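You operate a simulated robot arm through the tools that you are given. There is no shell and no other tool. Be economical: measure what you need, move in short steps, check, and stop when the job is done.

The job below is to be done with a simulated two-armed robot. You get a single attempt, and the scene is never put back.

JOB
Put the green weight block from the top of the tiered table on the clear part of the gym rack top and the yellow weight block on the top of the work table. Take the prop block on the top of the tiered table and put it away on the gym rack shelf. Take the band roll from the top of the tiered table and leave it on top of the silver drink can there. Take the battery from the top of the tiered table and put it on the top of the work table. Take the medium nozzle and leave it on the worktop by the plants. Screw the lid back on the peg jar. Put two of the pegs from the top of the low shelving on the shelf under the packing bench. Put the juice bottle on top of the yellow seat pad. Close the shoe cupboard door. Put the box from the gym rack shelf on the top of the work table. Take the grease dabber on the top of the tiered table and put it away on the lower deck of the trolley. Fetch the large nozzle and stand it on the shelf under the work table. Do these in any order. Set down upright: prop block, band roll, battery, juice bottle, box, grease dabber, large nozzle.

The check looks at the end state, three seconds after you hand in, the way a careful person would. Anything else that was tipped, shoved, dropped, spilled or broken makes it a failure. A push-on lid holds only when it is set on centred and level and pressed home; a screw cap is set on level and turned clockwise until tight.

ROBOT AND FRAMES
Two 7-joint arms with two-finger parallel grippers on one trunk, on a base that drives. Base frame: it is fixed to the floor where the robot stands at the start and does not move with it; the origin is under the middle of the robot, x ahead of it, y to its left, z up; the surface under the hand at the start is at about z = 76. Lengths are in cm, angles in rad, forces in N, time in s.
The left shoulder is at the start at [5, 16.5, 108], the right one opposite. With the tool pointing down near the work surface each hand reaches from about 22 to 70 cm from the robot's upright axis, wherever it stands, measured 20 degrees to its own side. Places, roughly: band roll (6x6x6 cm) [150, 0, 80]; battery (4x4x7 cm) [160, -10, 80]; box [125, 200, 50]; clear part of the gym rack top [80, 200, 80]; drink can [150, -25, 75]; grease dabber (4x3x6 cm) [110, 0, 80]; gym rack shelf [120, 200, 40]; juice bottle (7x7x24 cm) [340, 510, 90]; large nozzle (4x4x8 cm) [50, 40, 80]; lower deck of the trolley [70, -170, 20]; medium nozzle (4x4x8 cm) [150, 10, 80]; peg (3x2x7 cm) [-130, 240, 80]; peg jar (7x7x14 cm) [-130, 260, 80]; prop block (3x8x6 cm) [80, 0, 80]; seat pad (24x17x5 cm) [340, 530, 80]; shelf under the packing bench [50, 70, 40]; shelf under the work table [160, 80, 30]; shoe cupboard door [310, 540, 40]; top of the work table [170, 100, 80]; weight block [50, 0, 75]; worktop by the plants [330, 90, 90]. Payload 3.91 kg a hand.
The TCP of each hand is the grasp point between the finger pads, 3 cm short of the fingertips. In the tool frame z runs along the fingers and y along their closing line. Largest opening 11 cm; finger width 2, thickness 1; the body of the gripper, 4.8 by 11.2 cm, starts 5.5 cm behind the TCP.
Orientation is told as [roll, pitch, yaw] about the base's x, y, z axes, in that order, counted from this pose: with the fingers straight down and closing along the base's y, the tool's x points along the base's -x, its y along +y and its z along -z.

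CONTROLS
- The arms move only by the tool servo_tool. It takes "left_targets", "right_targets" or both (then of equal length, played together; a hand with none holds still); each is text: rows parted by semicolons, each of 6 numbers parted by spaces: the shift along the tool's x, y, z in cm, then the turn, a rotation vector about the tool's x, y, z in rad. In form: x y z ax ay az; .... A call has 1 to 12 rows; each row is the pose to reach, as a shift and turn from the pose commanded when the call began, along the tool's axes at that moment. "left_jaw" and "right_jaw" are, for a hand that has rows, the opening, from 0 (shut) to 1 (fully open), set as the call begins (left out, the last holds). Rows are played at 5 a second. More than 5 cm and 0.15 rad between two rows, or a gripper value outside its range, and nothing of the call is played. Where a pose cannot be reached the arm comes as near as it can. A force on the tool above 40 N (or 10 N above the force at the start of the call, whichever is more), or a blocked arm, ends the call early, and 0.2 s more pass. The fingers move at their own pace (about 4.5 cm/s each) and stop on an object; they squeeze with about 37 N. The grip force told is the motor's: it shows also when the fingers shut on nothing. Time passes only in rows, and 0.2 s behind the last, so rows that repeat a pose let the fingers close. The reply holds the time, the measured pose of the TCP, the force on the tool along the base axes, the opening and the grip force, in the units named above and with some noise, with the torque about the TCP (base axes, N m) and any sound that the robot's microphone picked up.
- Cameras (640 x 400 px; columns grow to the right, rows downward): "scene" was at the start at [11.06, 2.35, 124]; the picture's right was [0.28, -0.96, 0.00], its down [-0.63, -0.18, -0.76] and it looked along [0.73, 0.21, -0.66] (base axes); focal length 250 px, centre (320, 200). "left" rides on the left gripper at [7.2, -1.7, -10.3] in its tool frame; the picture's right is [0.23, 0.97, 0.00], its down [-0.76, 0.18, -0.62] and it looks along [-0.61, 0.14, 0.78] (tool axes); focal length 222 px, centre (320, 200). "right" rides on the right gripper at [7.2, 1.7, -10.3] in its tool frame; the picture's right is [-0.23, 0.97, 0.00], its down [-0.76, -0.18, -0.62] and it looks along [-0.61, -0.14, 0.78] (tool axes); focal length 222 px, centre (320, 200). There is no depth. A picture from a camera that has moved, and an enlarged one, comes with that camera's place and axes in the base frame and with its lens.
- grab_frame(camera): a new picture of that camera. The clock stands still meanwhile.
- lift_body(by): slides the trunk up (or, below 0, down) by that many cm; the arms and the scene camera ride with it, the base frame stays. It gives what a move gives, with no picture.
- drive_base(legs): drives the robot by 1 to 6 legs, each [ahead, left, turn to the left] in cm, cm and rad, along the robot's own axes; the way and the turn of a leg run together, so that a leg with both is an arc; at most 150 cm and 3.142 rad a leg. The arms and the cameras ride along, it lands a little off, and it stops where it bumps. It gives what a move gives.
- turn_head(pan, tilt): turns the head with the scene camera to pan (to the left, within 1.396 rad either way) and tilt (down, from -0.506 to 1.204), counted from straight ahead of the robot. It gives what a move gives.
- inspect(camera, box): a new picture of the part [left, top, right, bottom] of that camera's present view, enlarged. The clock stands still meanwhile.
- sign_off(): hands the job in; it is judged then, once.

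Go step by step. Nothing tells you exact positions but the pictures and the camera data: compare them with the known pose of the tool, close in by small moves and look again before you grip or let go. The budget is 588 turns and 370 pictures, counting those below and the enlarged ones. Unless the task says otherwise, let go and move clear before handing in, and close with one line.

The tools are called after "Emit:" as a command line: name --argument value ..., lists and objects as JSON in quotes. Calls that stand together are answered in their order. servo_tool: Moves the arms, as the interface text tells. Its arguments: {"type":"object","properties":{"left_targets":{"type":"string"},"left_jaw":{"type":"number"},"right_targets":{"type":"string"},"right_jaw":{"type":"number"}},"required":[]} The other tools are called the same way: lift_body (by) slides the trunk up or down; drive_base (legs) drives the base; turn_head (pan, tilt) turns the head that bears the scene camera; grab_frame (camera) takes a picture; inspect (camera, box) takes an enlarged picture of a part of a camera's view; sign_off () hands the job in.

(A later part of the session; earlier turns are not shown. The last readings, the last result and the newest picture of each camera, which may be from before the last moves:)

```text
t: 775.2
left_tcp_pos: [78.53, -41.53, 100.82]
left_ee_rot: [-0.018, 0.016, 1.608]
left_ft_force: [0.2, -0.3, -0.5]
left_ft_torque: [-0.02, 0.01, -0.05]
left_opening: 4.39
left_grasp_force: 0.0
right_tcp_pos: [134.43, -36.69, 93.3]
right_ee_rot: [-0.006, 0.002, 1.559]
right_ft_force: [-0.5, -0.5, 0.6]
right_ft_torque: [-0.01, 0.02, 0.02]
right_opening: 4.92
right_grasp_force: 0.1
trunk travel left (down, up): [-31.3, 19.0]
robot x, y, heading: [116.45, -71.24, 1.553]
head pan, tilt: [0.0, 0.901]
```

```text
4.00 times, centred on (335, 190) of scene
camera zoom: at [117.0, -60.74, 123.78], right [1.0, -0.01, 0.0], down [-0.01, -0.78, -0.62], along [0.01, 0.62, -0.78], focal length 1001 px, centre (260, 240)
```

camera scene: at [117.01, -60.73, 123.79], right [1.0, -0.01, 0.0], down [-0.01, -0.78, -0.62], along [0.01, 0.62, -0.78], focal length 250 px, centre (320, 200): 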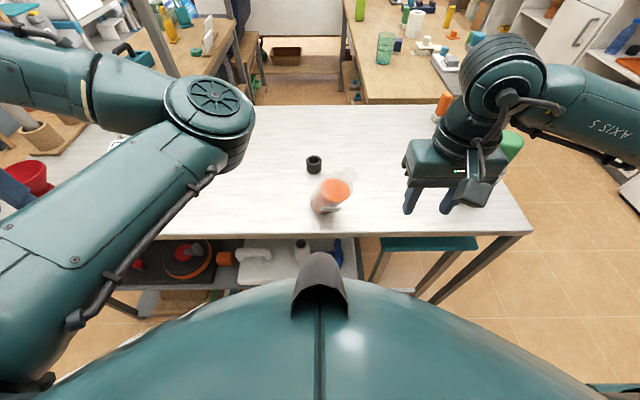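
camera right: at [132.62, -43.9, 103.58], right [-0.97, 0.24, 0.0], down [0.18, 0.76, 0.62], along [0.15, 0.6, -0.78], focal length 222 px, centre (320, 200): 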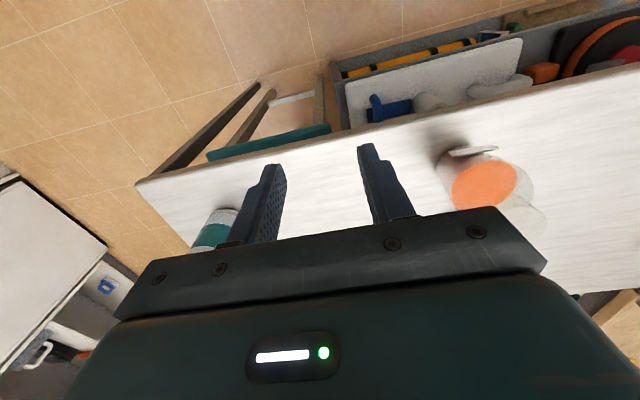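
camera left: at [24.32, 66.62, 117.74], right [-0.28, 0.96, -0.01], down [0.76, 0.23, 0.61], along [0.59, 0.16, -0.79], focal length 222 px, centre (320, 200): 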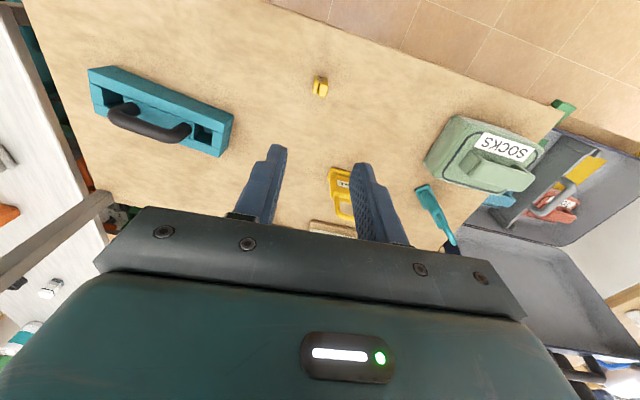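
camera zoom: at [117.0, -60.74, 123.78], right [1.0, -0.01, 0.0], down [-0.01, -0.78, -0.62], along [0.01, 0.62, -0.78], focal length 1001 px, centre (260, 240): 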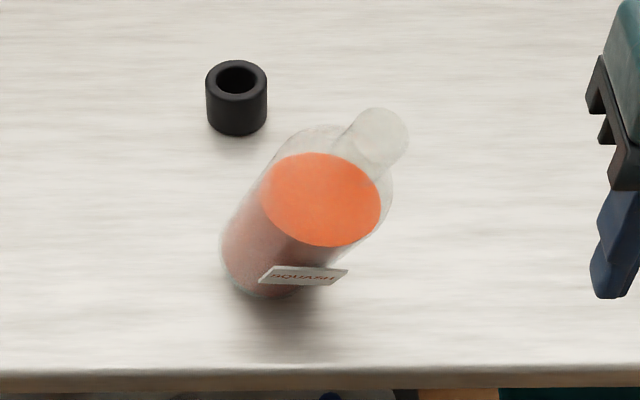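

The squash bottle is leaning ~23° (neck at ~[122.4,-31.5,94], base ~[118,-25]) and static. I'll take it by the neck with the right hand and set it upright.

Emit:
servo_tool --right_targets "0 0 -4.5 0 0 0; 0 0 -9 0 0 0; -2 4 -10 0 0 0; -4 8 -10 0 0 0; -6 12.2 -10 0 0 0; -6 12.2 -8 0 0 0; -6 12.2 -8 0 0 0" --right_jaw 0.7

Emit:
inspect --camera "right" --box '[180, 60, 460, 260]'

Emit:
inspect --camera "scene" --box '[270, 120, 420, 240]'

```text
t: 776.8
left_tcp_pos: [78.62, -41.5, 100.85]
left_ee_rot: [-0.018, 0.019, 1.609]
left_ft_force: [-0.4, -0.3, -0.4]
left_ft_torque: [0.02, 0.0, -0.01]
left_opening: 4.4
left_grasp_force: 0.0
right_tcp_pos: [122.34, -30.47, 101.44]
right_ee_rot: [-0.005, -0.001, 1.559]
right_ft_force: [-0.1, -0.3, -0.3]
right_ft_torque: [0.03, 0.01, -0.02]
right_opening: 7.7
right_grasp_force: 0.0
trunk travel left (down, up): [-31.3, 19.0]
robot x, y, heading: [117.24, -71.31, 1.553]
head pan, tilt: [0.0, 0.901]
```

```text
2.00 times, centred on (320, 160) of right
camera zoom: at [120.35, -37.65, 111.66], right [-0.97, 0.24, 0.0], down [0.18, 0.76, 0.62], along [0.15, 0.6, -0.78], focal length 444 px, centre (320, 280)
```

zoom: 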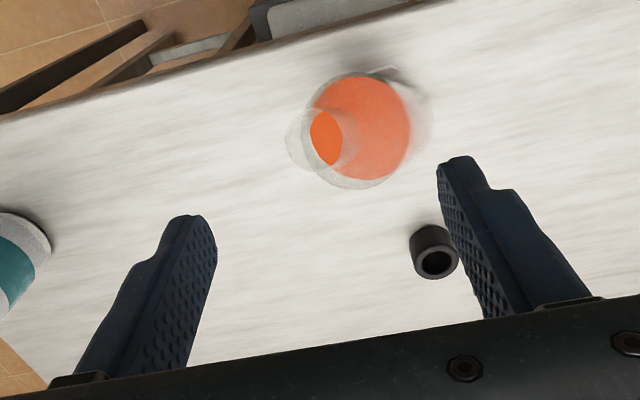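

```text
3.33 times, centred on (345, 180) of scene
camera zoom: at [117.0, -60.74, 123.78], right [1.0, -0.01, 0.0], down [-0.01, -0.78, -0.62], along [0.01, 0.62, -0.78], focal length 834 px, centre (237, 267)
```

zoom: 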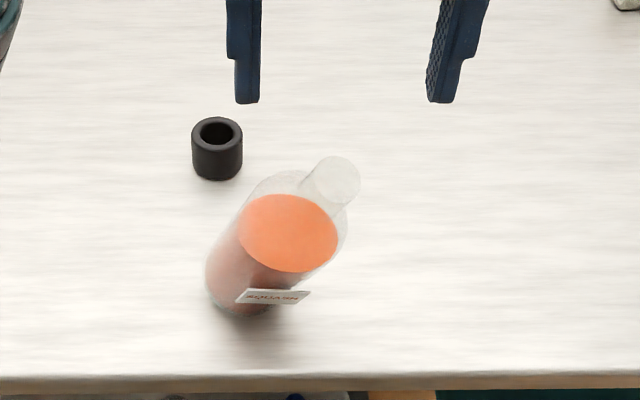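

Neck mouth at [122.5,-30.4,92] — directly below. Descend around it and close.

Emit:
servo_tool --right_targets "0 0 3 0 0 0; 0 0 6 0 0 0; 0 0.2 9 0 0 0; 0 0.2 9 0 0 0"

Emit:
servo_tool --right_targets "0 0 0 0 0 0; 0 0 0 0 0 0; 0 0 0 0 0 0; 0 0 0 0 0 0; 0 0 0 0 0 0" --right_jaw 0

Emit:
inspect --camera "right" --box '[180, 60, 460, 260]'

```text
t: 777.8
left_tcp_pos: [78.54, -41.58, 100.76]
left_ee_rot: [-0.02, 0.018, 1.609]
left_ft_force: [-0.1, 1.2, 0.0]
left_ft_torque: [0.01, -0.02, 0.02]
left_opening: 4.41
left_grasp_force: 0.0
right_tcp_pos: [122.24, -30.42, 92.14]
right_ee_rot: [-0.005, 0.0, 1.558]
right_ft_force: [-0.1, -0.4, -0.7]
right_ft_torque: [0.03, 0.03, 0.01]
right_opening: 7.7
right_grasp_force: 0.0
trunk travel left (down, up): [-31.3, 19.0]
robot x, y, heading: [116.67, -70.93, 1.56]
head pan, tilt: [0.0, 0.901]
```

```text
t: 779.0
left_tcp_pos: [78.56, -41.82, 100.92]
left_ee_rot: [-0.021, 0.014, 1.609]
left_ft_force: [0.4, -0.7, -0.3]
left_ft_torque: [-0.02, 0.03, -0.02]
left_opening: 4.37
left_grasp_force: 0.1
right_tcp_pos: [122.17, -30.42, 92.63]
right_ee_rot: [0.002, -0.008, 1.559]
right_ft_force: [-6.5, -2.3, 29.9]
right_ft_torque: [1.1, 1.5, 0.41]
right_opening: 3.78
right_grasp_force: 37.1
trunk travel left (down, up): [-31.3, 19.0]
robot x, y, heading: [116.74, -71.15, 1.559]
head pan, tilt: [0.0, 0.901]
```

```text
2.00 times, centred on (320, 160) of right
camera zoom: at [120.26, -37.74, 102.79], right [-0.97, 0.24, 0.0], down [0.19, 0.76, 0.63], along [0.15, 0.61, -0.78], focal length 444 px, centre (320, 280)
```

zoom: 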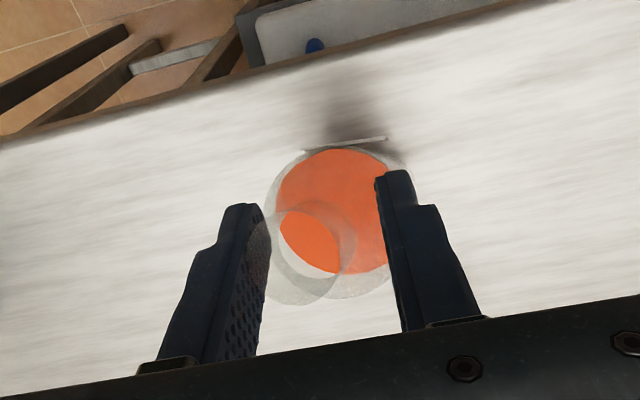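

Emit:
servo_tool --right_targets "0 0 -0.8 0 0 0; -1.4 1.1 -1.3 0 0 0; -2.8 2.2 -1.8 0 0 0; -4.2 3.3 -2.2 0 0 0; -5.5 4.2 -2.5 0 0 0; -5.5 4.2 -2.5 0 0 0"

Emit:
inspect --camera "right" --box '[180, 60, 460, 260]'

Emit:
inspect --camera "scene" --box '[270, 120, 420, 240]'

```text
t: 780.4
left_tcp_pos: [78.44, -41.56, 100.99]
left_ee_rot: [-0.018, 0.017, 1.609]
left_ft_force: [-0.2, 0.5, 1.0]
left_ft_torque: [-0.01, 0.0, -0.01]
left_opening: 4.38
left_grasp_force: 0.0
right_tcp_pos: [118.1, -25.14, 94.42]
right_ee_rot: [-0.007, 0.002, 1.56]
right_ft_force: [-0.3, 0.2, -2.9]
right_ft_torque: [-0.17, 0.0, -0.03]
right_opening: 2.58
right_grasp_force: 36.9
trunk travel left (down, up): [-31.3, 19.0]
robot x, y, heading: [116.95, -71.32, 1.555]
head pan, tilt: [0.0, 0.901]
```

```text
2.00 times, centred on (320, 160) of right
camera zoom: at [116.16, -32.23, 104.77], right [-0.97, 0.24, -0.01], down [0.18, 0.76, 0.62], along [0.15, 0.6, -0.78], focal length 444 px, centre (320, 280)
```

zoom: 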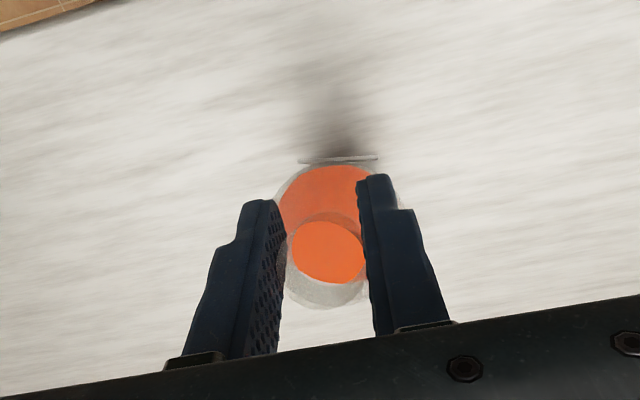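

```text
3.33 times, centred on (345, 180) of scene
camera zoom: at [117.0, -60.71, 123.78], right [1.0, -0.01, 0.0], down [-0.01, -0.78, -0.62], along [0.01, 0.62, -0.78], focal length 834 px, centre (237, 267)
```

zoom: 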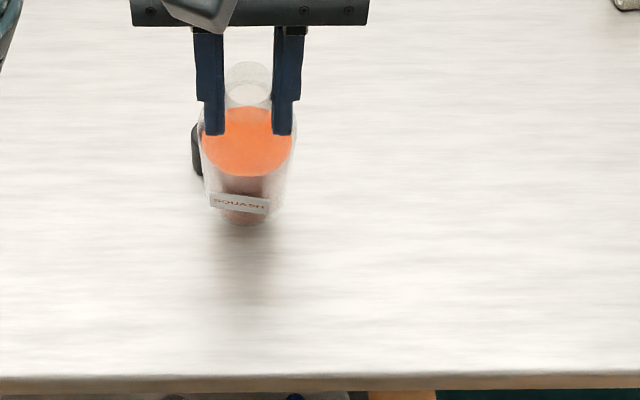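

The bottle is gripped by the neck but kept its lean (top toward me). I raise 2 cm and rotate the hand to make it vertical.

Emit:
servo_tool --right_targets "0 0 -1 0 0 0; 0 0 -2 0 0.1 0; 0 0 -2.5 0 0.2 0; 0 0 -2.5 0 0.3 0; 0 0 -2.5 0 0.4 0; 0 0 -2.5 0 0.4 0"

Emit:
inspect --camera "scene" --box '[250, 100, 400, 220]'

Emit:
inspect --camera "right" --box '[180, 60, 460, 260]'

```text
t: 781.8
left_tcp_pos: [78.64, -41.61, 100.88]
left_ee_rot: [-0.02, 0.018, 1.608]
left_ft_force: [-0.1, 0.6, 0.2]
left_ft_torque: [-0.01, 0.01, -0.04]
left_opening: 4.4
left_grasp_force: 0.0
right_tcp_pos: [118.21, -24.96, 97.06]
right_ee_rot: [-0.004, 0.404, 1.557]
right_ft_force: [-0.4, 0.7, -2.4]
right_ft_torque: [0.0, 0.03, -0.01]
right_opening: 2.55
right_grasp_force: 37.0
trunk travel left (down, up): [-31.3, 19.0]
robot x, y, heading: [116.82, -71.01, 1.558]
head pan, tilt: [0.0, 0.901]
```

```text
3.33 times, centred on (325, 160) of scene
camera zoom: at [117.0, -60.72, 123.78], right [1.0, -0.01, 0.0], down [-0.01, -0.78, -0.62], along [0.01, 0.62, -0.78], focal length 834 px, centre (303, 333)
```

zoom: 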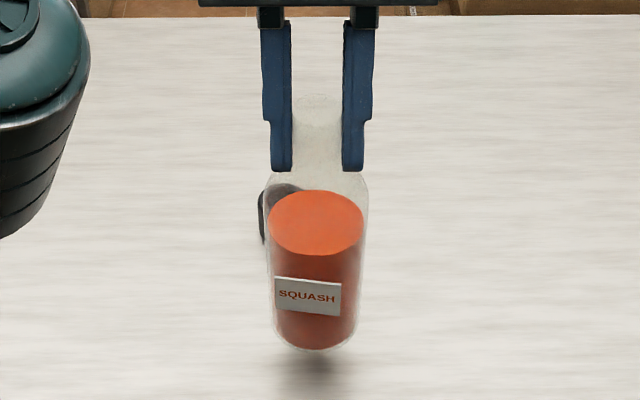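

```text
2.00 times, centred on (320, 160) of right
camera zoom: at [116.28, -27.6, 109.41], right [-0.97, 0.22, -0.09], down [0.19, 0.94, 0.28], along [0.15, 0.25, -0.96], focal length 444 px, centre (320, 280)
```

zoom: 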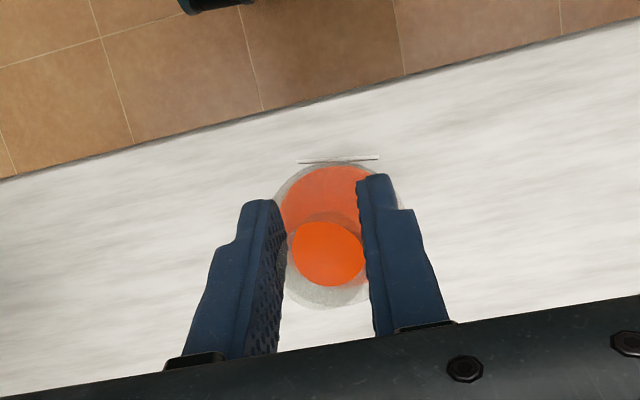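

Emit:
servo_tool --right_targets "0 0 0 0 0.06 0; 0 0 0 0 0.12 0; 0 0 0 0 0.12 0"

Emit:
inspect --camera "scene" --box '[250, 100, 400, 220]'

```text
t: 782.6
left_tcp_pos: [78.75, -41.56, 100.9]
left_ee_rot: [-0.019, 0.019, 1.611]
left_ft_force: [-0.8, -0.5, 0.2]
left_ft_torque: [0.02, 0.01, 0.0]
left_opening: 4.39
left_grasp_force: 0.0
right_tcp_pos: [118.2, -24.95, 97.24]
right_ee_rot: [-0.006, 0.522, 1.556]
right_ft_force: [-0.3, -0.4, -3.0]
right_ft_torque: [0.02, 0.02, 0.02]
right_opening: 2.58
right_grasp_force: 36.8
trunk travel left (down, up): [-31.3, 19.0]
robot x, y, heading: [117.12, -71.38, 1.552]
head pan, tilt: [0.0, 0.901]
```

```text
3.33 times, centred on (325, 160) of scene
camera zoom: at [117.0, -60.72, 123.78], right [1.0, -0.01, 0.0], down [-0.01, -0.78, -0.62], along [0.01, 0.62, -0.78], focal length 834 px, centre (303, 333)
```

zoom: 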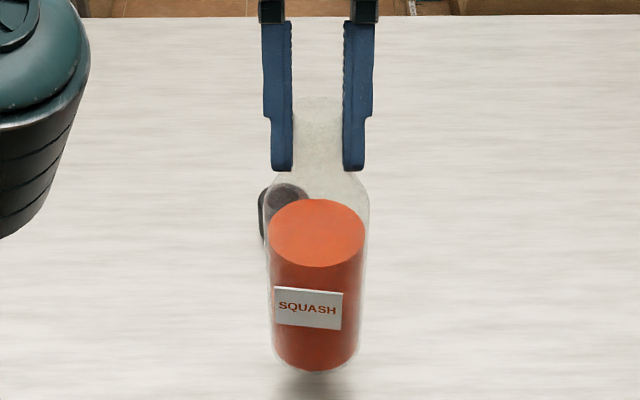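

Vertical now. Lower gently to contact.

Emit:
servo_tool --right_targets "-0.4 0 0.7 0 0 0; -0.65 0 1.15 0 0 0; -0.85 0 1.5 0 0 0; -1.05 0 1.8 0 0 0; -1.2 0 2.1 0 0 0; -1.4 0 2.4 0 0 0"

Emit:
inspect --camera "scene" --box '[250, 100, 400, 220]'

```text
t: 784.0
left_tcp_pos: [78.62, -41.7, 101.01]
left_ee_rot: [-0.019, 0.017, 1.609]
left_ft_force: [0.0, 0.1, -0.5]
left_ft_torque: [-0.03, 0.0, 0.01]
left_opening: 4.43
left_grasp_force: 0.0
right_tcp_pos: [117.99, -24.95, 94.35]
right_ee_rot: [-0.006, 0.521, 1.556]
right_ft_force: [0.0, -0.4, -2.7]
right_ft_torque: [0.02, 0.01, -0.01]
right_opening: 2.58
right_grasp_force: 37.0
trunk travel left (down, up): [-31.3, 19.0]
robot x, y, heading: [116.86, -71.01, 1.557]
head pan, tilt: [0.0, 0.901]
```

```text
3.33 times, centred on (325, 160) of scene
camera zoom: at [117.0, -60.71, 123.78], right [1.0, -0.01, 0.0], down [-0.01, -0.78, -0.62], along [0.01, 0.62, -0.78], focal length 834 px, centre (303, 333)
```

zoom: 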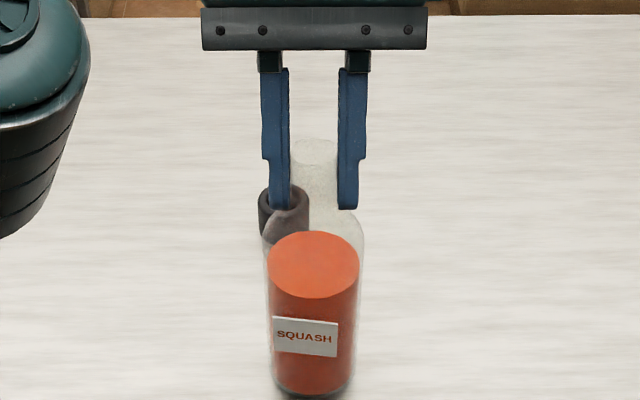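

Emit:
servo_tool --right_targets "-0.2 0 0.35 0 0 0; -0.4 0 0.7 0 0 0; -0.55 0 0.95 0 0 0; -0.7 0 1.2 0 0 0; -0.85 0 1.45 0 0 0"

```text
t: 784.9
left_tcp_pos: [78.52, -41.62, 100.79]
left_ee_rot: [-0.019, 0.016, 1.61]
left_ft_force: [-0.2, 0.7, -0.1]
left_ft_torque: [-0.02, 0.02, 0.01]
left_opening: 4.41
left_grasp_force: 0.1
right_tcp_pos: [117.99, -25.09, 93.93]
right_ee_rot: [0.003, 0.521, 1.563]
right_ft_force: [1.5, -5.1, 16.2]
right_ft_torque: [-0.61, -0.38, -0.05]
right_opening: 2.6
right_grasp_force: 37.0
trunk travel left (down, up): [-31.3, 19.0]
robot x, y, heading: [116.79, -71.21, 1.559]
head pan, tilt: [0.0, 0.901]
stopped in row 4 (right hand): the force on the tool passed its limit at 43 N (the readings are from after the stop); the commanded pose is now the measured one
```

Emit:
servo_tool --right_targets "0.15 0 -0.25 0 0 0; 0.15 0 -0.25 0 0 0"

Emit:
servo_tool --right_targets "0 0 0 0 0 0; 0 0 0 0 0 0; 0 0 0 0 0 0" --right_jaw 0.45

Emit:
inspect --camera "scene" --box '[250, 100, 400, 220]'

```text
t: 785.5
left_tcp_pos: [78.6, -41.6, 100.83]
left_ee_rot: [-0.018, 0.016, 1.608]
left_ft_force: [0.2, -0.4, -0.6]
left_ft_torque: [-0.03, 0.0, -0.02]
left_opening: 4.38
left_grasp_force: 0.2
right_tcp_pos: [118.02, -25.07, 94.0]
right_ee_rot: [0.0, 0.52, 1.561]
right_ft_force: [-0.7, -1.3, 3.7]
right_ft_torque: [-0.19, 0.05, 0.03]
right_opening: 2.56
right_grasp_force: 37.1
trunk travel left (down, up): [-31.3, 19.0]
robot x, y, heading: [116.97, -71.02, 1.558]
head pan, tilt: [0.0, 0.901]
```

```text
t: 786.3
left_tcp_pos: [78.63, -41.63, 100.94]
left_ee_rot: [-0.018, 0.018, 1.609]
left_ft_force: [-0.4, -0.6, 0.2]
left_ft_torque: [0.0, -0.02, -0.04]
left_opening: 4.41
left_grasp_force: 0.1
right_tcp_pos: [118.06, -24.9, 93.94]
right_ee_rot: [0.003, 0.519, 1.561]
right_ft_force: [-0.2, 0.4, -0.2]
right_ft_torque: [0.0, -0.03, -0.02]
right_opening: 4.96
right_grasp_force: 0.0
trunk travel left (down, up): [-31.3, 19.0]
robot x, y, heading: [116.86, -71.37, 1.553]
head pan, tilt: [0.0, 0.901]
```

```text
3.33 times, centred on (325, 160) of scene
camera zoom: at [117.0, -60.74, 123.78], right [1.0, -0.01, 0.0], down [-0.01, -0.78, -0.62], along [0.01, 0.62, -0.78], focal length 834 px, centre (303, 333)
```

zoom: 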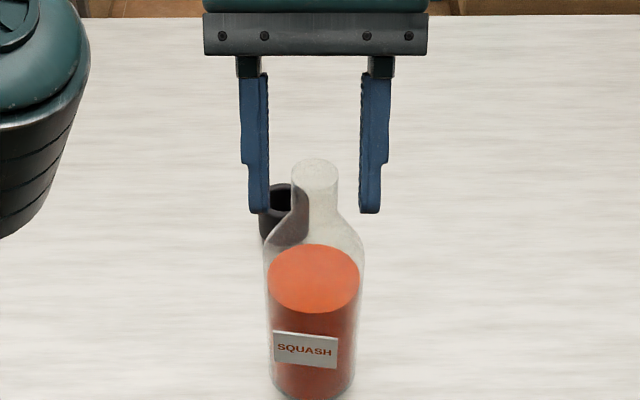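

Upright at its place. Withdraw up and away carefully.

Emit:
servo_tool --right_targets "0 0 -4 0 0 0; 0 0 -8 0 0 0; 0 0 -12 0 0 0; 1 0 -13 0 -0.13 0; 2 0 -13 0 -0.26 0; 3 0 -13 0 -0.39 0; 3 0 -13 0 -0.52 0"

Emit:
lift_body --by 8

Emit:
servo_tool --right_targets "4 0 0 0 0 0; 8 0 0 0 0 0; 12 0 0 0 0 0; 16 0 0 0 0 0"

Emit:
drive_base --legs '[[-8, 0, 0.01], [0, 57, 0]]'

Emit:
turn_head --pan -0.35 --tilt 0.6

Emit:
grab_frame --camera "scene"

```text
t: 787.9
left_tcp_pos: [78.6, -41.57, 100.83]
left_ee_rot: [-0.019, 0.018, 1.608]
left_ft_force: [0.5, 0.6, -0.2]
left_ft_torque: [0.01, 0.01, -0.01]
left_opening: 4.42
left_grasp_force: 0.0
right_tcp_pos: [118.03, -21.24, 106.95]
right_ee_rot: [0.001, -0.002, 1.559]
right_ft_force: [-0.3, 0.5, 0.4]
right_ft_torque: [0.0, -0.01, 0.02]
right_opening: 4.94
right_grasp_force: 0.0
right hand out of reach, approached as far as the arm can: row 3
trunk travel left (down, up): [-31.3, 19.0]
robot x, y, heading: [117.22, -71.35, 1.56]
head pan, tilt: [0.0, 0.901]
```

```text
t: 789.0
left_tcp_pos: [78.5, -41.6, 108.86]
left_ee_rot: [-0.019, 0.018, 1.611]
left_ft_force: [0.2, -1.1, -0.9]
left_ft_torque: [0.0, 0.04, 0.01]
left_opening: 4.42
left_grasp_force: 0.0
right_tcp_pos: [118.05, -21.09, 114.85]
right_ee_rot: [0.002, 0.0, 1.56]
right_ft_force: [0.2, 0.3, -0.5]
right_ft_torque: [0.01, 0.0, 0.03]
right_opening: 4.95
right_grasp_force: 0.1
trunk travel left (down, up): [-39.3, 11.0]
robot x, y, heading: [116.82, -71.24, 1.561]
head pan, tilt: [0.0, 0.901]
```

```text
t: 790.0
left_tcp_pos: [78.64, -41.68, 108.84]
left_ee_rot: [-0.019, 0.019, 1.61]
left_ft_force: [-0.2, 0.2, -0.2]
left_ft_torque: [-0.04, 0.01, 0.05]
left_opening: 4.39
left_grasp_force: 0.1
right_tcp_pos: [118.1, -37.27, 114.85]
right_ee_rot: [0.002, -0.001, 1.561]
right_ft_force: [-0.7, 0.6, 0.0]
right_ft_torque: [-0.01, 0.01, -0.02]
right_opening: 4.95
right_grasp_force: 0.1
trunk travel left (down, up): [-39.3, 11.0]
robot x, y, heading: [116.87, -71.21, 1.557]
head pan, tilt: [0.0, 0.901]
```

```text
t: 796.1
left_tcp_pos: [22.45, -48.89, 108.85]
left_ee_rot: [-0.018, 0.017, 1.605]
left_ft_force: [1.0, -0.6, -1.0]
left_ft_torque: [-0.01, -0.03, -0.03]
left_opening: 4.4
left_grasp_force: 0.0
right_tcp_pos: [61.86, -44.64, 114.77]
right_ee_rot: [0.001, -0.003, 1.558]
right_ft_force: [0.0, -0.7, 0.3]
right_ft_torque: [0.01, 0.0, -0.01]
right_opening: 4.95
right_grasp_force: 0.0
trunk travel left (down, up): [-39.3, 11.0]
robot x, y, heading: [60.33, -78.44, 1.553]
head pan, tilt: [0.0, 0.901]
```

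```text
t: 797.0
left_tcp_pos: [22.5, -48.9, 108.86]
left_ee_rot: [-0.019, 0.017, 1.607]
left_ft_force: [0.8, -0.2, -0.2]
left_ft_torque: [-0.01, -0.02, 0.0]
left_opening: 4.41
left_grasp_force: 0.0
right_tcp_pos: [62.0, -44.58, 114.77]
right_ee_rot: [0.003, -0.003, 1.557]
right_ft_force: [-0.8, 0.2, 0.2]
right_ft_torque: [-0.01, 0.01, 0.0]
right_opening: 4.95
right_grasp_force: 0.1
trunk travel left (down, up): [-39.3, 11.0]
robot x, y, heading: [60.64, -78.75, 1.553]
head pan, tilt: [-0.351, 0.6]
```

```text
72 pictures are left
camera scene: at [63.82, -67.44, 134.26], right [0.93, -0.36, 0.0], down [-0.2, -0.53, -0.82], along [0.3, 0.77, -0.57], focal length 250 px, centre (320, 200)
```

scene: 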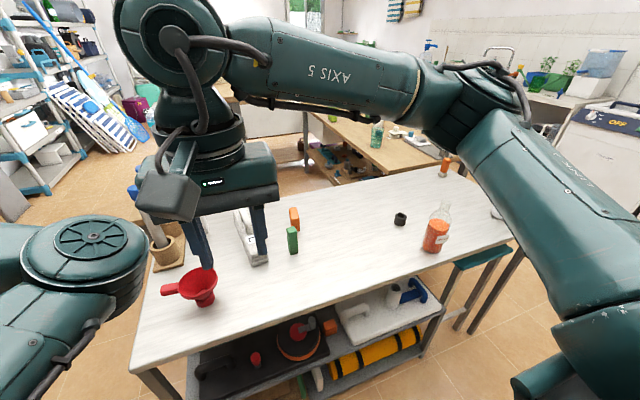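

Bottle stays upright. Since the green block would be in the way of a tilted grab at the prop, I take the green weight first with the left hand: move to x≈95.

Emit:
drive_base --legs '[[0, -34, 0.01], [12, 0, 0]]'

Emit:
servo_tool --left_targets "-4 -2 0 0 0 0; -8 -4 0 0 0 0; -12 -7 0 0 0 0; -16 -10 0 0 0 0; -20 -13 0 0 0 0; -23 -16 0 0 0 0; -24 -18 0 0 0 0; -24 -18 0 0 0 0" --left_jaw 0.7

Emit:
grab_frame --camera "left"

```text
t: 801.4
left_tcp_pos: [57.33, -37.14, 108.77]
left_ee_rot: [-0.019, 0.018, 1.611]
left_ft_force: [-0.1, -0.1, -0.4]
left_ft_torque: [0.0, 0.03, -0.02]
left_opening: 4.4
left_grasp_force: 0.0
right_tcp_pos: [96.55, -32.65, 114.67]
right_ee_rot: [0.002, -0.001, 1.563]
right_ft_force: [-0.2, 0.8, 0.2]
right_ft_torque: [-0.02, -0.01, 0.02]
right_opening: 4.95
right_grasp_force: 0.1
trunk travel left (down, up): [-39.3, 11.0]
robot x, y, heading: [95.4, -66.54, 1.558]
head pan, tilt: [-0.351, 0.6]
```

```text
t: 803.2
left_tcp_pos: [71.67, -8.0, 108.54]
left_ee_rot: [-0.019, 0.018, 1.613]
left_ft_force: [-0.2, -0.5, -0.4]
left_ft_torque: [0.02, 0.01, -0.01]
left_opening: 7.72
left_grasp_force: 0.1
left hand out of reach, approached as far as the arm can: row 1, 2, 3, 4, 5, 6, 7, 8
right_tcp_pos: [96.56, -32.77, 114.75]
right_ee_rot: [0.002, -0.001, 1.564]
right_ft_force: [0.5, 0.2, 0.2]
right_ft_torque: [-0.02, -0.01, 0.01]
right_opening: 4.94
right_grasp_force: 0.1
trunk travel left (down, up): [-39.3, 11.0]
robot x, y, heading: [95.62, -66.73, 1.56]
head pan, tilt: [-0.351, 0.6]
```

```text
71 pictures are left
camera left: at [73.34, -14.88, 118.96], right [-0.96, -0.27, -0.02], down [-0.22, 0.76, 0.61], along [-0.15, 0.59, -0.8], focal length 222 px, centre (320, 200)
```

left: 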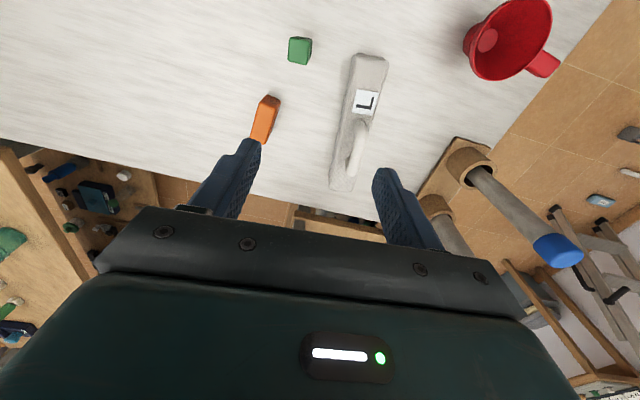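

Emit:
servo_tool --left_targets "2 -2 2 0 0 0; 4 -4 4 0 0 0; 4 -4 8 0 0 0; 4 -4 12 0 0 0; 4 -4 15 0 0 0; 4 -4 15 0 0 0"

Emit:
grab_frame --camera "left"

```text
t: 804.6
left_tcp_pos: [75.52, -11.27, 93.19]
left_ee_rot: [-0.018, 0.016, 1.617]
left_ft_force: [-0.9, -0.6, 0.6]
left_ft_torque: [-0.02, 0.0, 0.01]
left_opening: 7.69
left_grasp_force: 0.1
left hand out of reach, approached as far as the arm can: row 1, 2, 3, 4, 5, 6
right_tcp_pos: [96.52, -32.78, 114.74]
right_ee_rot: [0.001, -0.002, 1.565]
right_ft_force: [0.7, -0.1, 0.6]
right_ft_torque: [-0.01, -0.06, 0.01]
right_opening: 4.93
right_grasp_force: 0.0
trunk travel left (down, up): [-39.3, 11.0]
robot x, y, heading: [95.6, -66.52, 1.564]
head pan, tilt: [-0.351, 0.6]
```

```text
70 pictures are left
camera left: at [77.21, -18.18, 103.52], right [-0.96, -0.27, -0.01], down [-0.22, 0.76, 0.61], along [-0.15, 0.59, -0.79], focal length 222 px, centre (320, 200)
```

left: 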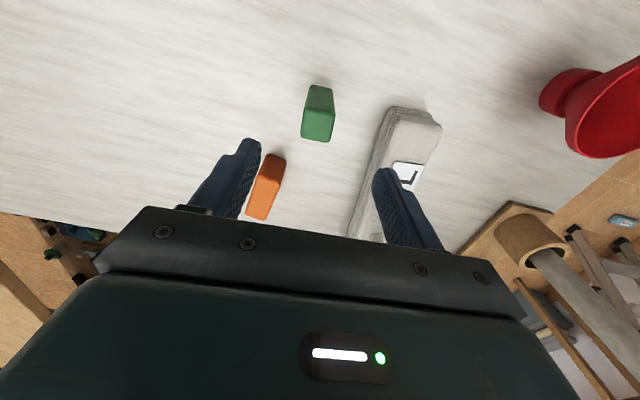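

Emit:
servo_tool --left_targets "0.2 -0.3 0 0 0 0; 0.3 -0.4 4 0 0 0; 0.3 -0.4 8 0 0 0; 0.3 -0.4 12 0 0 0; 0.3 -0.4 13 0 0 0; 0.3 -0.4 13 0 0 0" --left_jaw 0.45

Emit:
inspect --camera "left" --box '[200, 60, 440, 240]'

```text
t: 806.0
left_tcp_pos: [76.51, -11.86, 80.15]
left_ee_rot: [-0.019, 0.017, 1.612]
left_ft_force: [-0.5, -0.5, -0.1]
left_ft_torque: [0.0, 0.0, -0.02]
left_opening: 4.97
left_grasp_force: 0.1
left hand out of reach, approached as far as the arm can: row 1
right_tcp_pos: [96.66, -32.67, 114.66]
right_ee_rot: [0.0, 0.0, 1.564]
right_ft_force: [0.0, -1.0, 0.7]
right_ft_torque: [-0.02, -0.03, -0.01]
right_opening: 4.96
right_grasp_force: 0.0
trunk travel left (down, up): [-39.3, 11.0]
robot x, y, heading: [95.49, -66.58, 1.557]
head pan, tilt: [-0.351, 0.6]
```

```text
2.22 times, centred on (320, 150) of left
camera zoom: at [78.29, -18.75, 90.6], right [-0.96, -0.27, -0.01], down [-0.22, 0.76, 0.61], along [-0.15, 0.59, -0.8], focal length 494 px, centre (320, 311)
```

zoom: 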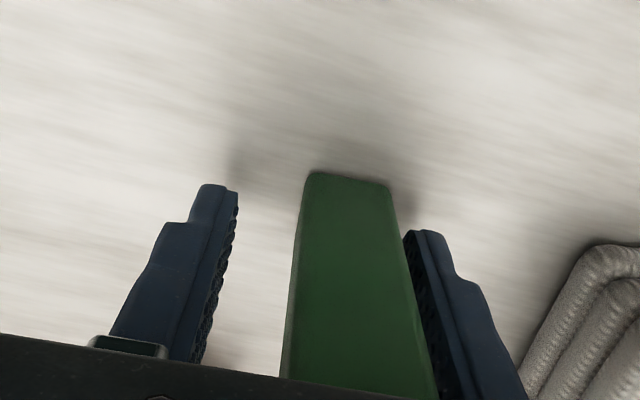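

Emit:
servo_tool --left_targets "0 0 0 0 0 0; 0 0 0 0 0 0; 0 0 0 0 0 0; 0 0 0 0 0 0; 0 0 0 0 0 0; 0 0 0 0 0 0" --left_jaw 0

Emit:
lift_body --by 10.5

Emit:
servo_tool --left_targets "0 0 -3 0 0 0; 1 2 -6 0 0 0; 2 5 -9 0 0 0; 4 8 -11 0 0 0; 7 11 -12 0 0 0; 10 14 -12 0 0 0; 14 16 -12 0 0 0; 18 18 -12 0 0 0"

```text
t: 807.4
left_tcp_pos: [76.52, -11.77, 80.15]
left_ee_rot: [-0.018, 0.018, 1.612]
left_ft_force: [-2.3, -0.1, -0.1]
left_ft_torque: [0.03, 0.12, 0.06]
left_opening: 2.66
left_grasp_force: 36.6
right_tcp_pos: [96.67, -32.72, 114.79]
right_ee_rot: [0.002, -0.002, 1.563]
right_ft_force: [-0.3, -0.4, 0.4]
right_ft_torque: [0.01, 0.04, 0.02]
right_opening: 4.93
right_grasp_force: 0.1
trunk travel left (down, up): [-39.3, 11.0]
robot x, y, heading: [95.01, -66.78, 1.561]
head pan, tilt: [-0.351, 0.6]
```

```text
t: 808.8
left_tcp_pos: [76.51, -11.7, 90.66]
left_ee_rot: [-0.018, 0.017, 1.611]
left_ft_force: [-0.1, -0.7, -3.5]
left_ft_torque: [-0.01, 0.03, -0.01]
left_opening: 2.67
left_grasp_force: 37.2
right_tcp_pos: [96.55, -32.71, 125.25]
right_ee_rot: [0.002, 0.0, 1.565]
right_ft_force: [-0.4, 0.3, 0.4]
right_ft_torque: [-0.02, -0.01, 0.0]
right_opening: 4.96
right_grasp_force: 0.1
trunk travel left (down, up): [-49.8, 0.5]
robot x, y, heading: [95.49, -66.56, 1.561]
head pan, tilt: [-0.351, 0.6]
```

```text
t: 810.6
left_tcp_pos: [57.22, -29.74, 102.4]
left_ee_rot: [-0.013, 0.016, 1.62]
left_ft_force: [-0.1, 0.8, -4.2]
left_ft_torque: [0.01, -0.02, 0.01]
left_opening: 2.68
left_grasp_force: 37.1
left hand out of reach, approached as far as the arm can: row 5, 6, 7, 8
right_tcp_pos: [96.52, -32.86, 125.38]
right_ee_rot: [-0.001, -0.001, 1.564]
right_ft_force: [0.1, -0.2, -0.2]
right_ft_torque: [0.03, 0.0, 0.01]
right_opening: 4.95
right_grasp_force: 0.1
trunk travel left (down, up): [-49.8, 0.5]
robot x, y, heading: [95.36, -66.73, 1.554]
head pan, tilt: [-0.351, 0.6]
```

Green block held. Reposition for the prop: robot to x≈60, trunk down, then bring the right hand in with tilt.

Emit:
drive_base --legs '[[-3, 35, 0.01]]'

Emit:
lift_body --by -17

Emit:
servo_tool --right_targets "-3.4 -2 1.5 0 -0.06 0; -6.8 -4 3 0 -0.12 0; -10.2 -6 4.5 0 -0.18 0; -13.6 -8 6.5 0 -0.24 0; -17 -10 8.5 0 -0.3 0; -20.4 -12 11 0 -0.36 0; -23.8 -14 13.5 0 -0.42 0; -27.2 -16 16 0 -0.48 0; -30.4 -18 18.5 0 -0.52 0; -30.4 -18 20 0 -0.52 0" --right_jaw 0.7

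Emit:
grab_frame --camera "right"

```text
t: 814.2
left_tcp_pos: [22.26, -32.2, 102.4]
left_ee_rot: [-0.013, 0.019, 1.618]
left_ft_force: [0.5, 0.0, -3.1]
left_ft_torque: [0.03, -0.03, 0.01]
left_opening: 2.71
left_grasp_force: 36.5
right_tcp_pos: [61.65, -35.3, 125.22]
right_ee_rot: [-0.001, 0.001, 1.563]
right_ft_force: [-0.1, -0.7, 0.6]
right_ft_torque: [-0.03, -0.02, 0.02]
right_opening: 4.96
right_grasp_force: 0.1
trunk travel left (down, up): [-49.8, 0.5]
robot x, y, heading: [60.39, -69.19, 1.56]
head pan, tilt: [-0.351, 0.6]
```

```text
t: 816.1
left_tcp_pos: [22.32, -32.3, 85.26]
left_ee_rot: [-0.012, 0.018, 1.619]
left_ft_force: [0.7, 0.3, -4.2]
left_ft_torque: [0.02, 0.01, 0.01]
left_opening: 2.71
left_grasp_force: 37.5
right_tcp_pos: [61.61, -35.33, 108.25]
right_ee_rot: [0.001, -0.001, 1.562]
right_ft_force: [-0.1, 0.0, 0.4]
right_ft_torque: [-0.03, -0.03, 0.03]
right_opening: 4.95
right_grasp_force: 0.0
trunk travel left (down, up): [-32.8, 17.5]
robot x, y, heading: [60.45, -69.74, 1.555]
head pan, tilt: [-0.351, 0.6]
```

```text
t: 818.4
left_tcp_pos: [22.25, -32.34, 85.38]
left_ee_rot: [-0.011, 0.016, 1.62]
left_ft_force: [-0.4, 0.2, -4.2]
left_ft_torque: [0.01, -0.02, -0.03]
left_opening: 2.71
left_grasp_force: 37.3
right_tcp_pos: [80.29, -5.16, 88.18]
right_ee_rot: [-0.001, -0.521, 1.564]
right_ft_force: [0.7, 0.5, 0.4]
right_ft_torque: [-0.01, -0.04, 0.02]
right_opening: 7.69
right_grasp_force: 0.0
trunk travel left (down, up): [-32.8, 17.5]
robot x, y, heading: [60.38, -69.39, 1.558]
head pan, tilt: [-0.351, 0.6]
```

```text
68 pictures are left
camera right: at [78.37, -16.51, 93.52], right [-0.97, 0.21, 0.11], down [0.18, 0.35, 0.92], along [0.15, 0.91, -0.38], focal length 222 px, centre (320, 200)
```

right: 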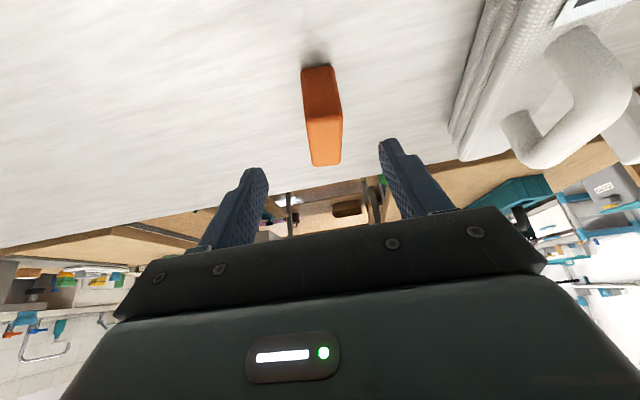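

Emit:
servo_tool --right_targets "0.1 0.1 4 0 0 0; 0.3 0.3 8 0 0 0; 0.36 0.3 9.5 0 0 0; 0.36 0.3 9.5 0 0 0"

Emit:
servo_tool --right_targets "0 0 0 0 0 0; 0 0 0 0 0 0; 0 0 0 0 0 0; 0 0 0 0 0 0; 0 0 0 0 0 0" --right_jaw 0

Emit:
inspect --camera "right" --box '[200, 60, 440, 240]'

```text
t: 819.4
left_tcp_pos: [22.31, -32.28, 85.33]
left_ee_rot: [-0.011, 0.017, 1.619]
left_ft_force: [0.3, 0.4, -3.8]
left_ft_torque: [-0.01, -0.02, 0.0]
left_opening: 2.68
left_grasp_force: 37.2
right_tcp_pos: [79.79, -1.18, 79.51]
right_ee_rot: [0.003, -0.521, 1.56]
right_ft_force: [0.2, 1.0, 0.0]
right_ft_torque: [-0.01, 0.03, 0.04]
right_opening: 7.72
right_grasp_force: 0.1
trunk travel left (down, up): [-32.8, 17.5]
robot x, y, heading: [60.63, -69.61, 1.56]
head pan, tilt: [-0.351, 0.6]
```

```text
t: 820.5
left_tcp_pos: [22.27, -32.31, 85.41]
left_ee_rot: [-0.012, 0.018, 1.619]
left_ft_force: [-0.4, -0.8, -4.5]
left_ft_torque: [0.02, 0.0, -0.03]
left_opening: 2.7
left_grasp_force: 36.6
right_tcp_pos: [79.91, -1.11, 79.7]
right_ee_rot: [0.003, -0.522, 1.56]
right_ft_force: [-0.6, 0.8, 0.1]
right_ft_torque: [-0.01, 0.02, 0.01]
right_opening: 2.98
right_grasp_force: 37.1
trunk travel left (down, up): [-32.8, 17.5]
robot x, y, heading: [60.26, -69.34, 1.559]
head pan, tilt: [-0.351, 0.6]
```

```text
2.22 times, centred on (320, 150) of right
camera zoom: at [78.0, -12.5, 85.0], right [-0.97, 0.21, 0.11], down [0.18, 0.35, 0.92], along [0.15, 0.91, -0.38], focal length 494 px, centre (320, 311)
```

zoom: 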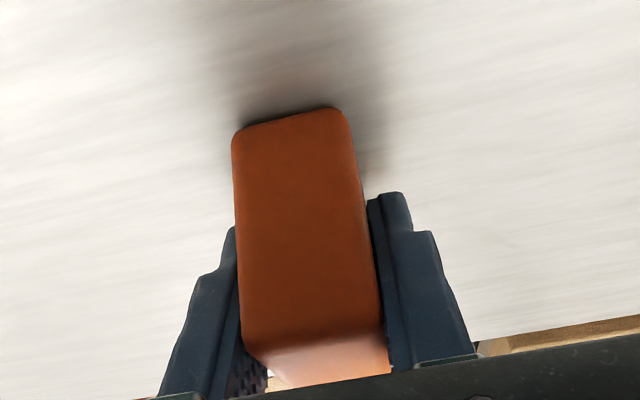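

Prop gripped. Lift with the trunk, then pull the hand back.

Emit:
lift_body --by 15

Emit:
servo_tool --right_targets "3.5 1 -2 0 0 0; 7 2 -4 0 0 0; 10.4 3 -6 0 0 0; 13.9 4 -8 0 0 0; 17.4 5 -10 0 0 0; 20.8 6 -12 0 0 0; 24.3 6 -13.9 0 0 0"

Emit:
drive_base --legs '[[-8, 0, 0], [0, 75, 0.02], [0, 0, -0.02]]'

```text
t: 822.3
left_tcp_pos: [22.28, -32.35, 100.38]
left_ee_rot: [-0.011, 0.017, 1.619]
left_ft_force: [0.2, -0.3, -4.2]
left_ft_torque: [0.0, -0.01, -0.02]
left_opening: 2.67
left_grasp_force: 37.1
right_tcp_pos: [79.94, -1.13, 94.58]
right_ee_rot: [0.001, -0.52, 1.56]
right_ft_force: [0.3, 0.4, -0.7]
right_ft_torque: [-0.04, 0.03, 0.0]
right_opening: 2.98
right_grasp_force: 37.1
trunk travel left (down, up): [-47.8, 2.5]
robot x, y, heading: [60.41, -69.41, 1.56]
head pan, tilt: [-0.351, 0.6]
```

```text
t: 823.9
left_tcp_pos: [22.2, -32.26, 100.45]
left_ee_rot: [-0.01, 0.018, 1.62]
left_ft_force: [0.2, 0.3, -4.1]
left_ft_torque: [0.02, 0.03, -0.01]
left_opening: 2.69
left_grasp_force: 36.9
right_tcp_pos: [73.77, -29.06, 94.83]
right_ee_rot: [0.001, -0.522, 1.559]
right_ft_force: [0.9, -0.1, -0.8]
right_ft_torque: [-0.02, 0.01, -0.02]
right_opening: 2.93
right_grasp_force: 37.0
trunk travel left (down, up): [-47.8, 2.5]
robot x, y, heading: [60.23, -69.36, 1.559]
head pan, tilt: [-0.351, 0.6]
```

```text
t: 831.8
left_tcp_pos: [-51.51, -40.96, 100.43]
left_ee_rot: [-0.011, 0.019, 1.629]
left_ft_force: [0.1, 0.9, -4.1]
left_ft_torque: [0.0, 0.0, 0.04]
left_opening: 2.69
left_grasp_force: 36.9
right_tcp_pos: [-0.09, -37.31, 94.81]
right_ee_rot: [0.001, -0.52, 1.572]
right_ft_force: [-0.4, 0.0, -1.0]
right_ft_torque: [-0.01, -0.01, -0.05]
right_opening: 2.92
right_grasp_force: 37.1
trunk travel left (down, up): [-47.8, 2.5]
robot x, y, heading: [-13.17, -77.56, 1.567]
head pan, tilt: [-0.351, 0.6]
```

Both items held. Drive up the corridor (x≈−38) to y≈265, then across to the gym rack.

Emit:
drive_base --legs '[[0, 24, 0], [140, 0, 0], [140, 0, 0], [70, 0, 0]]'

Emit:
drive_base --legs '[[10, 0, 0], [0, 0, -1.57], [128, 8, 0], [0, 0, -1.57]]'

Emit:
turn_head --pan 0.0 --tilt 0.65

Emit:
grab_frame --camera "scene"

```text
t: 851.0
left_tcp_pos: [-88.77, 304.09, 100.38]
left_ee_rot: [-0.012, 0.015, 1.667]
left_ft_force: [-0.9, -0.1, -3.4]
left_ft_torque: [0.02, 0.04, 0.04]
left_opening: 2.69
left_grasp_force: 36.8
right_tcp_pos: [-37.43, 309.74, 94.87]
right_ee_rot: [0.002, -0.523, 1.605]
right_ft_force: [-0.1, 0.0, -0.5]
right_ft_torque: [0.0, -0.02, 0.02]
right_opening: 2.92
right_grasp_force: 36.6
trunk travel left (down, up): [-47.8, 2.5]
robot x, y, heading: [-48.85, 269.0, 1.608]
head pan, tilt: [-0.351, 0.6]
stopped in leg 4: the robot was blocked; the commanded pose is now the measured one
```

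```text
t: 851.7
left_tcp_pos: [-88.7, 304.11, 100.36]
left_ee_rot: [-0.012, 0.022, 1.668]
left_ft_force: [1.2, -0.1, -3.6]
left_ft_torque: [0.0, 0.0, -0.02]
left_opening: 2.69
left_grasp_force: 37.2
right_tcp_pos: [-37.4, 309.77, 94.84]
right_ee_rot: [0.003, -0.519, 1.607]
right_ft_force: [-0.4, -0.4, -1.1]
right_ft_torque: [-0.02, -0.02, -0.01]
right_opening: 2.94
right_grasp_force: 37.2
trunk travel left (down, up): [-47.8, 2.5]
robot x, y, heading: [-49.0, 268.95, 1.602]
head pan, tilt: [-0.351, 0.6]
stopped in leg 1: the robot was blocked; the commanded pose is now the measured one
```

```text
t: 852.5
left_tcp_pos: [-88.81, 304.08, 100.3]
left_ee_rot: [-0.014, 0.019, 1.665]
left_ft_force: [-0.6, -0.6, -4.1]
left_ft_torque: [0.02, 0.03, 0.0]
left_opening: 2.7
left_grasp_force: 36.8
right_tcp_pos: [-37.5, 309.62, 94.8]
right_ee_rot: [0.001, -0.52, 1.608]
right_ft_force: [0.2, -0.4, -0.8]
right_ft_torque: [-0.02, -0.02, 0.0]
right_opening: 2.94
right_grasp_force: 37.2
trunk travel left (down, up): [-47.8, 2.5]
robot x, y, heading: [-49.04, 268.8, 1.604]
head pan, tilt: [0.0, 0.649]
```

```text
66 pictures are left
camera scene: at [-49.14, 280.52, 142.33], right [1.0, 0.03, 0.0], down [0.02, -0.6, -0.8], along [-0.03, 0.8, -0.6], focal length 250 px, centre (320, 200)
```

scene: 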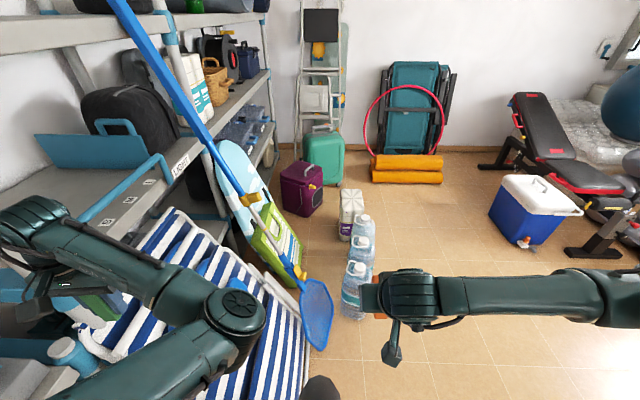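

I ran up against the deck-chair stack; nothing appears moved. Back off and go across.

Emit:
drive_base --legs '[[-14, -12, -0.03], [0, 0, -1.57]]'

Emit:
turn_head --pan 0.5 --tilt 0.5

Emit:
grab_frame --camera "scene"

```text
t: 858.1
left_tcp_pos: [-0.08, 294.38, 100.28]
left_ee_rot: [-0.012, 0.018, 0.067]
left_ft_force: [0.8, -0.9, -3.7]
left_ft_torque: [0.01, -0.01, 0.0]
left_opening: 2.68
left_grasp_force: 37.1
right_tcp_pos: [3.91, 242.82, 94.71]
right_ee_rot: [0.002, -0.521, 0.005]
right_ft_force: [0.0, 0.5, -1.5]
right_ft_torque: [-0.01, 0.01, 0.02]
right_opening: 2.97
right_grasp_force: 36.8
trunk travel left (down, up): [-47.8, 2.5]
robot x, y, heading: [-36.45, 255.3, 0.002]
head pan, tilt: [0.0, 0.649]
```

```text
t: 859.0
left_tcp_pos: [-0.14, 294.4, 100.33]
left_ee_rot: [-0.013, 0.02, 0.066]
left_ft_force: [0.5, -0.3, -3.2]
left_ft_torque: [0.01, 0.03, 0.02]
left_opening: 2.69
left_grasp_force: 36.8
right_tcp_pos: [3.87, 242.77, 94.78]
right_ee_rot: [0.001, -0.52, 0.005]
right_ft_force: [-1.1, -0.2, -0.4]
right_ft_torque: [0.0, 0.04, -0.04]
right_opening: 2.95
right_grasp_force: 36.7
trunk travel left (down, up): [-47.8, 2.5]
robot x, y, heading: [-36.41, 255.11, 0.004]
head pan, tilt: [0.499, 0.499]
```

```text
65 pictures are left
camera scene: at [-25.51, 259.78, 143.66], right [0.48, -0.88, 0.0], down [-0.42, -0.23, -0.88], along [0.77, 0.42, -0.48], focal length 250 px, centre (320, 200)
```

scene: 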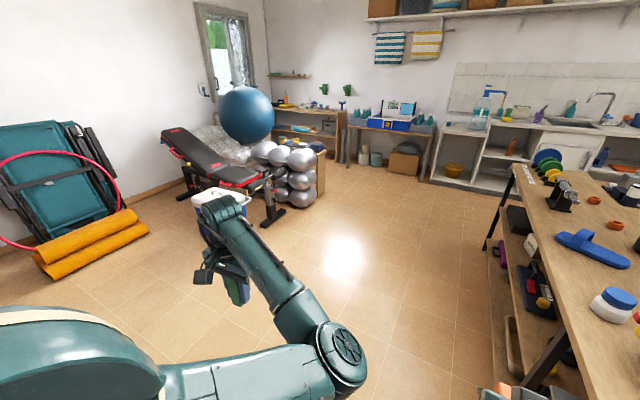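

Emit:
drive_base --legs '[[0, 24, 0], [128, 2, 0], [0, 0, -1.57]]'

Emit:
turn_head --pan 0.0 --tilt 0.7

Emit:
grab_frame --camera "scene"

```text
t: 861.3
left_tcp_pos: [-0.13, 313.73, 100.29]
left_ee_rot: [-0.011, 0.023, 0.071]
left_ft_force: [0.2, -0.6, -2.9]
left_ft_torque: [0.04, -0.05, -0.01]
left_opening: 2.68
left_grasp_force: 37.1
right_tcp_pos: [4.08, 262.29, 94.8]
right_ee_rot: [0.004, -0.52, 0.01]
right_ft_force: [0.7, 0.2, -0.6]
right_ft_torque: [-0.01, 0.01, 0.02]
right_opening: 2.95
right_grasp_force: 37.1
trunk travel left (down, up): [-47.8, 2.5]
robot x, y, heading: [-36.24, 274.64, 0.008]
head pan, tilt: [0.499, 0.499]
stopped in leg 1: the robot was blocked; the commanded pose is now the measured one
```

```text
t: 862.3
left_tcp_pos: [-0.3, 313.81, 100.28]
left_ee_rot: [-0.012, 0.022, 0.072]
left_ft_force: [-0.2, -0.5, -2.5]
left_ft_torque: [0.0, 0.03, -0.01]
left_opening: 2.67
left_grasp_force: 36.5
right_tcp_pos: [4.09, 262.41, 94.81]
right_ee_rot: [0.002, -0.52, 0.012]
right_ft_force: [0.2, -1.1, -0.6]
right_ft_torque: [0.0, 0.06, -0.02]
right_opening: 2.95
right_grasp_force: 37.0
trunk travel left (down, up): [-47.8, 2.5]
robot x, y, heading: [-36.44, 274.63, 0.007]
head pan, tilt: [0.0, 0.7]
```

```text
64 pictures are left
camera scene: at [-24.9, 274.83, 141.9], right [0.01, -1.0, 0.0], down [-0.64, -0.01, -0.77], along [0.76, 0.01, -0.64], focal length 250 px, centre (320, 200)
```

scene: 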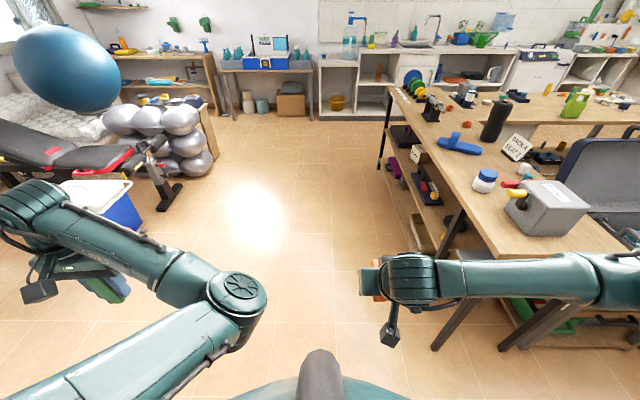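

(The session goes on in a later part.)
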